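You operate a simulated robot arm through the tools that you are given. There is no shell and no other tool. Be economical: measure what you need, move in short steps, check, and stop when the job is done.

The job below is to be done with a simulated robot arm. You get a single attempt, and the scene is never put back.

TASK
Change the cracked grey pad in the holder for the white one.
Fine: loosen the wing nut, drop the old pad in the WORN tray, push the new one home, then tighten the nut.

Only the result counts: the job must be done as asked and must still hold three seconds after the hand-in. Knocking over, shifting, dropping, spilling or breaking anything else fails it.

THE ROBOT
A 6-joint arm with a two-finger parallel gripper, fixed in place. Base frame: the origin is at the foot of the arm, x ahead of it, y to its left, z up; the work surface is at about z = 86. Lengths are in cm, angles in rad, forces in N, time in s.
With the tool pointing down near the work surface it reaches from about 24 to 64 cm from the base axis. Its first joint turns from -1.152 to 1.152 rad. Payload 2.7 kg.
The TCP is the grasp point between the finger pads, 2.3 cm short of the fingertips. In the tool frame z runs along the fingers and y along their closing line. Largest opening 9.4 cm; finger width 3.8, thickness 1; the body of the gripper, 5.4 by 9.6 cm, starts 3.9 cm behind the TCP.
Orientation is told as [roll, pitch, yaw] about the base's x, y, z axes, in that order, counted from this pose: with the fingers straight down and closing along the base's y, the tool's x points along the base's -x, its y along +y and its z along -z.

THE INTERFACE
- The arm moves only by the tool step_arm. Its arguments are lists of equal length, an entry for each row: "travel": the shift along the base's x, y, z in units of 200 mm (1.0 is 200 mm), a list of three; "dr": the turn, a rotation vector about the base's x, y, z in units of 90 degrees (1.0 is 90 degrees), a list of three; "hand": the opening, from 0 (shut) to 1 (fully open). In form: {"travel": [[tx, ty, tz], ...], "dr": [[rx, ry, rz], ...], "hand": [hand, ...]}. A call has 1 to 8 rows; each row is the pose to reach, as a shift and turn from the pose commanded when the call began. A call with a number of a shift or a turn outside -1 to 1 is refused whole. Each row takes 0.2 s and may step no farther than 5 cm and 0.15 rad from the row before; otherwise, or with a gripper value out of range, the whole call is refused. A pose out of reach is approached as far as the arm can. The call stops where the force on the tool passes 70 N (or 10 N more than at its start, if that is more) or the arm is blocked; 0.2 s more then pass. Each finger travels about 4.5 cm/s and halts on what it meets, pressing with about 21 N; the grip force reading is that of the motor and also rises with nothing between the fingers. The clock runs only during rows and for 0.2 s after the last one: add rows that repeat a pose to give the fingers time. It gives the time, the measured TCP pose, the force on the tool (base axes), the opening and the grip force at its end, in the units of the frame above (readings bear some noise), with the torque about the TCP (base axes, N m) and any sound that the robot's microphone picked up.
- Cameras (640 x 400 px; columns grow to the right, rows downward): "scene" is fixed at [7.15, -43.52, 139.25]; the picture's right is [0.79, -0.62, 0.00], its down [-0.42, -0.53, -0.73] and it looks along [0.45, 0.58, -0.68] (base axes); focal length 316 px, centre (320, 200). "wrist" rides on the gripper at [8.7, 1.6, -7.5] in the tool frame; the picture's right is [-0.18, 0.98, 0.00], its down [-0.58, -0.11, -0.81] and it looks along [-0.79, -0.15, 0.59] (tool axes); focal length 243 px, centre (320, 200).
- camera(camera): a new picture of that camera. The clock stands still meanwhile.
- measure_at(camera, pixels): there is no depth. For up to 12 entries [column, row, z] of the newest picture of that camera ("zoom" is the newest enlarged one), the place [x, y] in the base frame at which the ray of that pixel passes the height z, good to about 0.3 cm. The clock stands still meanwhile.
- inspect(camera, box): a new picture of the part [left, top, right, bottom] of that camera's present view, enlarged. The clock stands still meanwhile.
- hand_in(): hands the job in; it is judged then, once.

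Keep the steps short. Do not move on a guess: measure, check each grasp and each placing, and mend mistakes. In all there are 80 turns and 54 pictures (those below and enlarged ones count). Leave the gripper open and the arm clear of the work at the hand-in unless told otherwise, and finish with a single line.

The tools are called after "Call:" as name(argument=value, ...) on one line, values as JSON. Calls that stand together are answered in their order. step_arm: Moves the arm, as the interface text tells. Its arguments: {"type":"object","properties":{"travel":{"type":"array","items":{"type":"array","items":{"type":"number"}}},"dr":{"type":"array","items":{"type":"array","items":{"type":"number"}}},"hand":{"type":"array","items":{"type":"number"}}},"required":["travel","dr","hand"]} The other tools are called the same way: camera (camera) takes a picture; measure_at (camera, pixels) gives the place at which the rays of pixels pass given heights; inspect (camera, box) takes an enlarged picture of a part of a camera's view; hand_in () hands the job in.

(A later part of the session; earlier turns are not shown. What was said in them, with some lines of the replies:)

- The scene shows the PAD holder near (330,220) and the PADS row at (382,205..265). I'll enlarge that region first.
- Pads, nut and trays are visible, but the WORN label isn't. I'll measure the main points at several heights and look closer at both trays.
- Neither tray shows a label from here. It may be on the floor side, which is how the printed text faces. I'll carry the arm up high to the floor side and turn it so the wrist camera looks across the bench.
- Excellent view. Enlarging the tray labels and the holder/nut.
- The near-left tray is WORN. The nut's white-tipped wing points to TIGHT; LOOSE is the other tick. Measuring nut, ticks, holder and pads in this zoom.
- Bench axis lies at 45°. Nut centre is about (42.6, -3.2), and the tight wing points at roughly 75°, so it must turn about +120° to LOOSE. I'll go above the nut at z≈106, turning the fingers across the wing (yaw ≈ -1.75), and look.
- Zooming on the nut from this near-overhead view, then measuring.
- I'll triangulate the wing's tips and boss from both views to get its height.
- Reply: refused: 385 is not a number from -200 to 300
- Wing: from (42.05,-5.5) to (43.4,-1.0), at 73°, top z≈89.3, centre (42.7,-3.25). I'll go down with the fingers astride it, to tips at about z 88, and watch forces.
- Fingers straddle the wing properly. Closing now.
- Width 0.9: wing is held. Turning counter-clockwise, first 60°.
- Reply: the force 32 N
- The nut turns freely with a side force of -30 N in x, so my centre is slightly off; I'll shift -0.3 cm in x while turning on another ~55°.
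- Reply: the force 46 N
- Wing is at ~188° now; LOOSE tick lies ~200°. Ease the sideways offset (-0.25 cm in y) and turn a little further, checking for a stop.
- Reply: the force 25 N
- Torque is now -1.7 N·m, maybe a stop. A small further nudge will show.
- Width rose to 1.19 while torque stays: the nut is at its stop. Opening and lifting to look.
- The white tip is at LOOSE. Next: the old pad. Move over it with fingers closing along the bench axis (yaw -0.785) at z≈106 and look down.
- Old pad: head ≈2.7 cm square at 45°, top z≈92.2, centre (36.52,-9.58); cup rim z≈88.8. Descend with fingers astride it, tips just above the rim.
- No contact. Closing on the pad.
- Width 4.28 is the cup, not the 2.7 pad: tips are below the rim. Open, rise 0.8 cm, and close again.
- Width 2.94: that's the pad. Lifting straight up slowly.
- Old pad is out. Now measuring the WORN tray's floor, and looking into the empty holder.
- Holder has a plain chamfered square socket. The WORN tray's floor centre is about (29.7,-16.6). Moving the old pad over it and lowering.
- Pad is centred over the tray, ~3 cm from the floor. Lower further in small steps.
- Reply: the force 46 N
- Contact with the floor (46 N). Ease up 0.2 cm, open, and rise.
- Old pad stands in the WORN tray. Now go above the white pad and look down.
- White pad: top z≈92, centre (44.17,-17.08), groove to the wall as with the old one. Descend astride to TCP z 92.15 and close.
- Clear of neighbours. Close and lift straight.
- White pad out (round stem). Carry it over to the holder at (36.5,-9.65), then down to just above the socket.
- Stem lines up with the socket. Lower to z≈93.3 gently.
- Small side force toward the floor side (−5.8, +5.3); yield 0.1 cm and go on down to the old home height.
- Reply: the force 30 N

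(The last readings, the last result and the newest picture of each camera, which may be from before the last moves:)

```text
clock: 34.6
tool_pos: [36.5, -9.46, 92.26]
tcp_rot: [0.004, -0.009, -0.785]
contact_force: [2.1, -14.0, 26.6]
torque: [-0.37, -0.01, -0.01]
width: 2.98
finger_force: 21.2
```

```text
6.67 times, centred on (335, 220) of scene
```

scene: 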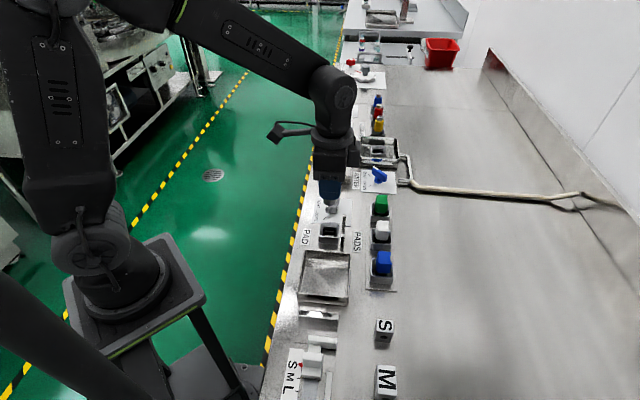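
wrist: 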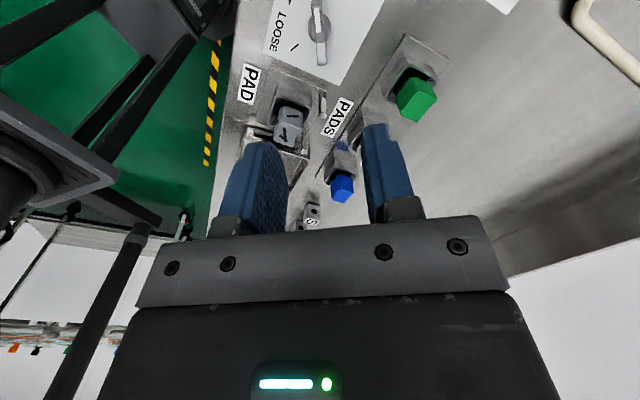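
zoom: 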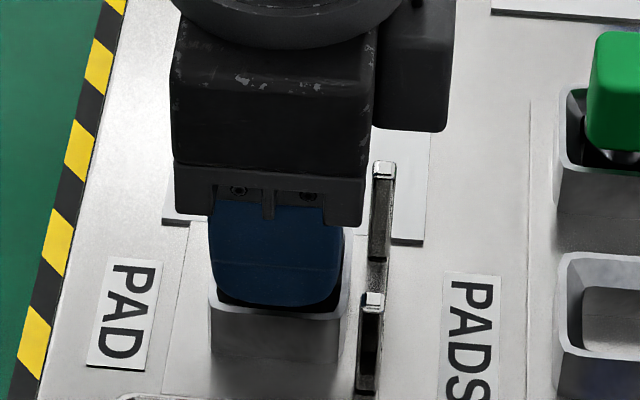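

Upward force 27 N near home height. Push 0.2 cm further to confirm it's bottomed.

Call:
step_arm(travel=[[0, -0.006, -0.006], [0, -0.006, -0.012], [0, -0.006, -0.012]], dr=[[0, 0, 0], [0, 0, 0], [0, 0, 0]], hand=[0, 0, 0])

```text
clock: 35.4
tool_pos: [36.35, -9.55, 91.98]
tcp_rot: [0.002, -0.002, -0.784]
contact_force: [2.0, 6.3, 28.4]
torque: [0.11, -0.07, 0.01]
width: 2.96
finger_force: 21.5
```

Went down 0.28 cm at about the same force — not clearly bottomed. Push a bit further.

Call:
step_arm(travel=[[0, 0, -0.008], [0, 0, -0.016], [0, 0, -0.016]], dr=[[0, 0, 0], [0, 0, 0], [0, 0, 0]], hand=[0, 0, 0])

```text
clock: 36.2
tool_pos: [36.37, -9.6, 91.66]
tcp_rot: [0.005, -0.005, -0.783]
contact_force: [2.3, 12.7, 29.3]
torque: [0.08, -0.15, 0.04]
width: 2.94
finger_force: 20.7
```

Force is flat at ~29 N, so the fingers may be slipping. Tips are near the rim; release, rise, and measure the pad.

Call:
step_arm(travel=[[0, 0, 0.01], [0, 0, 0.02], [0, 0, 0.02], [0, 0, 0.05], [0, 0, 0.2], [0, 0, 0.4], [0, 0, 0.6], [0, 0, 0.73]], dr=[[0, 0, 0], [0, 0, 0], [0, 0, 0], [0, 0, 0], [0, 0, 0], [0, 0, 0], [0, 0, 0], [0, 0, 0]], hand=[0.25, 0.5, 0.55, 0.55, 0.55, 0.55, 0.55, 0.55])

Call:
inspect(camera="wrist", box=[270, 20, 370, 90])

Call:
inspect(camera="scene", box=[305, 200, 355, 250])

```text
clock: 38.0
tool_pos: [36.29, -9.29, 106.18]
tcp_rot: [0.001, -0.001, -0.783]
contact_force: [0.1, -0.4, -0.1]
torque: [0.03, -0.03, 0.01]
width: 5.15
finger_force: 0.0
```

```text
5.71 times, centred on (320, 55) of wrist
```

zoom: 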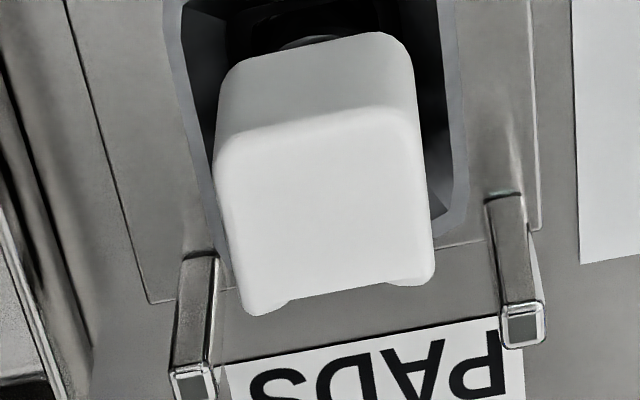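

```text
8.00 times, centred on (330, 225) of scene
```

zoom: 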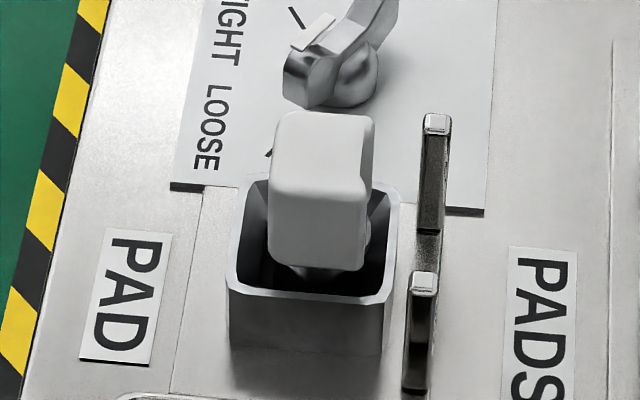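

Pad sits just about where the old one did. To make sure it's home, I'll close the fingers and press on its top.

Call:
step_arm(travel=[[0.01, -0.014, -0.1], [0.01, -0.014, -0.3], [0.01, -0.014, -0.45], [0.01, -0.014, -0.55], [0.01, -0.014, -0.575], [0.01, -0.014, -0.585], [0.01, -0.014, -0.595], [0.01, -0.014, -0.603]], dr=[[0, 0, 0], [0, 0, 0], [0, 0, 0], [0, 0, 0], [0, 0, 0], [0, 0, 0], [0, 0, 0], [0, 0, 0]], hand=[0.3, 0, 0, 0, 0, 0, 0, 0])

```text
clock: 39.7
tool_pos: [36.47, -9.81, 94.82]
tcp_rot: [0.003, -0.008, -0.781]
contact_force: [-9.8, 2.2, 14.4]
torque: [0.24, 0.37, 0.06]
width: 0.02
finger_force: 21.2
stopped in row 8: the force on the tool passed its limit at 78 N (the readings are from after the stop); the commanded pose is now the measured one
```

It reached 78 N: firm bottoming. Lift and compare with the old pad's view.

Call:
step_arm(travel=[[0, 0, 0.05], [0, 0, 0.2], [0, 0, 0.4], [0, 0, 0.6]], dr=[[0, 0, 0], [0, 0, 0], [0, 0, 0], [0, 0, 0]], hand=[0, 0, 0.2, 0.45])

Call:
inspect(camera="scene", box=[305, 200, 355, 250])

```text
clock: 40.7
tool_pos: [36.51, -9.87, 106.75]
tcp_rot: [0.005, -0.009, -0.784]
contact_force: [0.3, -0.2, 0.1]
torque: [0.01, -0.03, -0.02]
width: 4.23
finger_force: 0.1
```

```text
8.00 times, centred on (330, 225) of scene
```

zoom: 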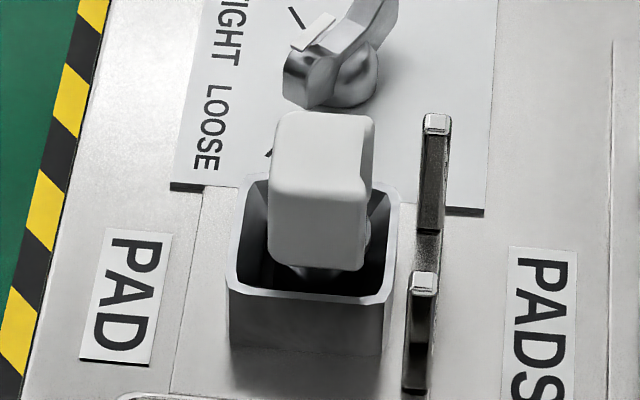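

Firmly home. Now back to the nut: centre estimate (42.5,-3.4), wing at ~196°, so yaw 0.29. Move over at height.

Call:
step_arm(travel=[[0.04, 0.04, 0], [0.08, 0.08, 0], [0.12, 0.12, 0], [0.16, 0.16, 0], [0.2, 0.21, 0], [0.24, 0.25, 0], [0.27, 0.29, 0], [0.3, 0.323, 0]], dr=[[0, 0, 0.0855], [0, 0, 0.171], [0, 0, 0.2565], [0, 0, 0.342], [0, 0, 0.4275], [0, 0, 0.513], [0, 0, 0.5985], [0, 0, 0.684]], hand=[0.45, 0.45, 0.45, 0.45, 0.45, 0.45, 0.45, 0.45])

Call:
inspect(camera="wrist", box=[240, 0, 400, 100])

```text
clock: 42.5
tool_pos: [42.67, -3.44, 106.6]
tcp_rot: [0.005, -0.008, 0.293]
contact_force: [0.2, 0.3, -0.5]
torque: [0.01, 0.02, -0.01]
width: 4.24
finger_force: 0.0
```

```text
4.00 times, centred on (320, 50) of wrist
```

zoom: 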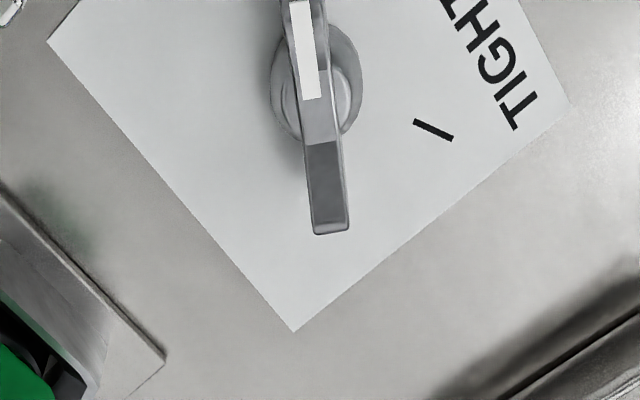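

Wing lines up with the fingers. Descend astride it to z 90.35.

Call:
step_arm(travel=[[-0.007, 0, -0.2], [-0.007, 0, -0.4], [-0.007, 0, -0.6], [-0.007, 0, -0.72], [-0.007, 0, -0.812], [-0.007, 0, -0.812]], dr=[[0, 0, -0.01], [0, 0, -0.027], [0, 0, -0.027], [0, 0, -0.027], [0, 0, -0.027], [0, 0, -0.027]], hand=[0.45, 0.45, 0.45, 0.45, 0.45, 0.45])

Call:
step_arm(travel=[[0, 0, 0], [0, 0, 0], [0, 0, 0], [0, 0, 0]], dr=[[0, 0, 0], [0, 0, 0], [0, 0, 0], [0, 0, 0]], hand=[0.25, 0.1, 0, 0])

```text
clock: 43.9
tool_pos: [42.32, -3.4, 90.28]
tcp_rot: [0.005, -0.009, 0.249]
contact_force: [0.6, 0.4, 0.7]
torque: [0.0, 0.01, 0.01]
width: 4.2
finger_force: 0.1
```

```text
clock: 44.9
tool_pos: [42.32, -3.45, 90.28]
tcp_rot: [0.003, -0.009, 0.248]
contact_force: [2.8, -13.9, -3.8]
torque: [-0.48, -0.27, -0.02]
width: 0.91
finger_force: 45.6
```

Wing held, aligned. Turn clockwise, first 60°, watching forces.

Call:
step_arm(travel=[[0.005, -0.005, 0], [0.006, -0.006, 0], [0.007, -0.006, 0], [0.008, -0.006, 0], [0.008, -0.006, 0], [0.008, -0.006, 0], [0.008, -0.006, 0], [0.008, -0.006, 0]], dr=[[0, 0, -0.083], [0, 0, -0.166], [0, 0, -0.25], [0, 0, -0.333], [0, 0, -0.416], [0, 0, -0.5], [0, 0, -0.583], [0, 0, -0.667]], hand=[0, 0, 0, 0, 0, 0, 0, 0])

```text
clock: 46.7
tool_pos: [42.66, -3.38, 90.29]
tcp_rot: [0.003, -0.005, -0.801]
contact_force: [-11.0, 29.7, -10.7]
torque: [0.33, 0.68, -0.03]
width: 0.89
finger_force: 45.2
```

Force says shift toward +y a little (+0.15) and −x slightly; turn another ~52°.

Call:
step_arm(travel=[[-0.002, 0.007, 0], [-0.002, 0.009, 0], [-0.002, 0.01, 0], [-0.002, 0.01, 0], [-0.002, 0.01, 0], [-0.002, 0.01, 0], [-0.002, 0.01, 0], [-0.002, 0.01, 0]], dr=[[0, 0, -0.073], [0, 0, -0.146], [0, 0, -0.22], [0, 0, -0.293], [0, 0, -0.366], [0, 0, -0.44], [0, 0, -0.513], [0, 0, -0.58]], hand=[0, 0, 0, 0, 0, 0, 0, 0])

```text
clock: 48.5
tool_pos: [42.52, -3.34, 90.23]
tcp_rot: [0.003, -0.011, -1.713]
contact_force: [-4.5, -8.9, -16.5]
torque: [0.67, 0.22, -0.01]
width: 0.87
finger_force: 44.9
```

No stop yet; turn in small steps to the tight stop.

Call:
step_arm(travel=[[0, 0, 0], [0, 0, 0], [0, 0, 0]], dr=[[0, 0, -0.04], [0, 0, -0.08], [0, 0, -0.08]], hand=[0, 0, 0])

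```text
clock: 49.3
tool_pos: [42.63, -3.37, 90.31]
tcp_rot: [0.003, -0.011, -1.836]
contact_force: [5.4, -12.1, -30.2]
torque: [-0.17, 0.21, 0.22]
width: 0.9
finger_force: 45.1
```

Call:
step_arm(travel=[[0, 0, 0], [0, 0, 0], [0, 0, 0]], dr=[[0, 0, -0.03], [0, 0, -0.055], [0, 0, -0.055]], hand=[0, 0, 0])

```text
clock: 50.1
tool_pos: [42.57, -3.27, 90.35]
tcp_rot: [0.004, -0.011, -1.918]
contact_force: [-5.7, -6.7, -10.0]
torque: [-1.12, 0.73, 1.83]
width: 1.06
finger_force: 45.1
```

Torque 1.83 N·m and the fingers start to spread (1.06): tight stop reached. Release, back the yaw off slightly with open fingers, rise, and look.

Call:
step_arm(travel=[[0, 0, 0], [0, 0, 0], [0, 0, 0], [0, 0, 0.1], [0, 0, 0.3], [0, 0, 0.5], [0, 0, 0.7], [0, 0, 0.9]], dr=[[0, 0, 0], [0, 0, 0.02], [0, 0, 0.04], [0, 0, 0.04], [0, 0, 0.1], [0, 0, 0.18], [0, 0, 0.26], [0, 0, 0.34]], hand=[0.25, 0.45, 0.45, 0.45, 0.45, 0.6, 0.8, 1])

Call:
inspect(camera="scene", box=[292, 185, 372, 265])

Call:
camera(camera="scene")

```text
clock: 51.9
tool_pos: [42.75, -3.34, 108.56]
tcp_rot: [0.005, -0.007, -1.386]
contact_force: [0.6, 0.4, 0.0]
torque: [0.05, 0.02, 0.03]
width: 9.39
finger_force: 0.0
```

```text
5.00 times, centred on (332, 225) of scene
```

zoom: 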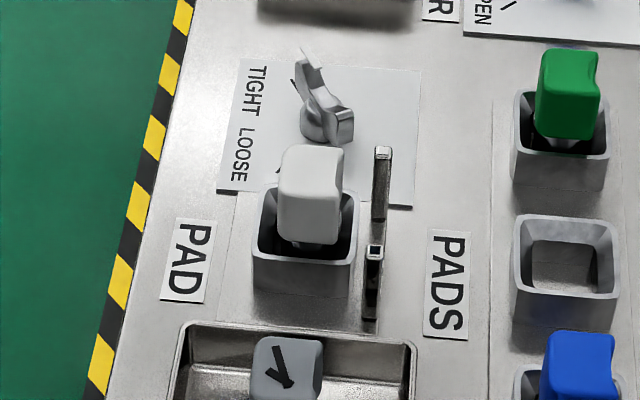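

```text
10 pictures are left
```

scene: 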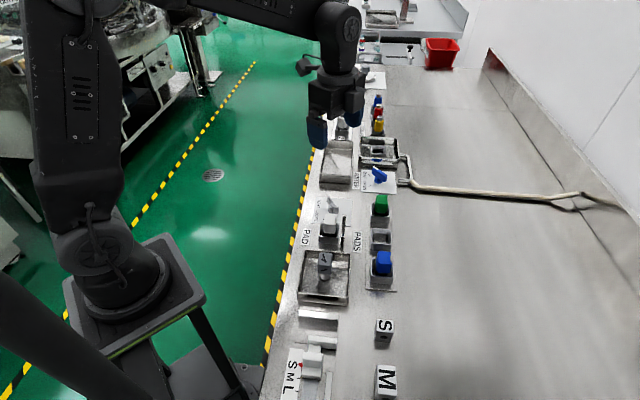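

The nut is back at TIGHT, the white pad is home, the old pad is in WORN, the neighbours are undisturbed, and the arm is clear with the gripper open. Handing in.

Call:
hand_in()

```text
The job is handed in.
```

The white pad is pushed home in the holder, the nut is tightened to its stop, and the cracked grey pad is in the WORN tray.
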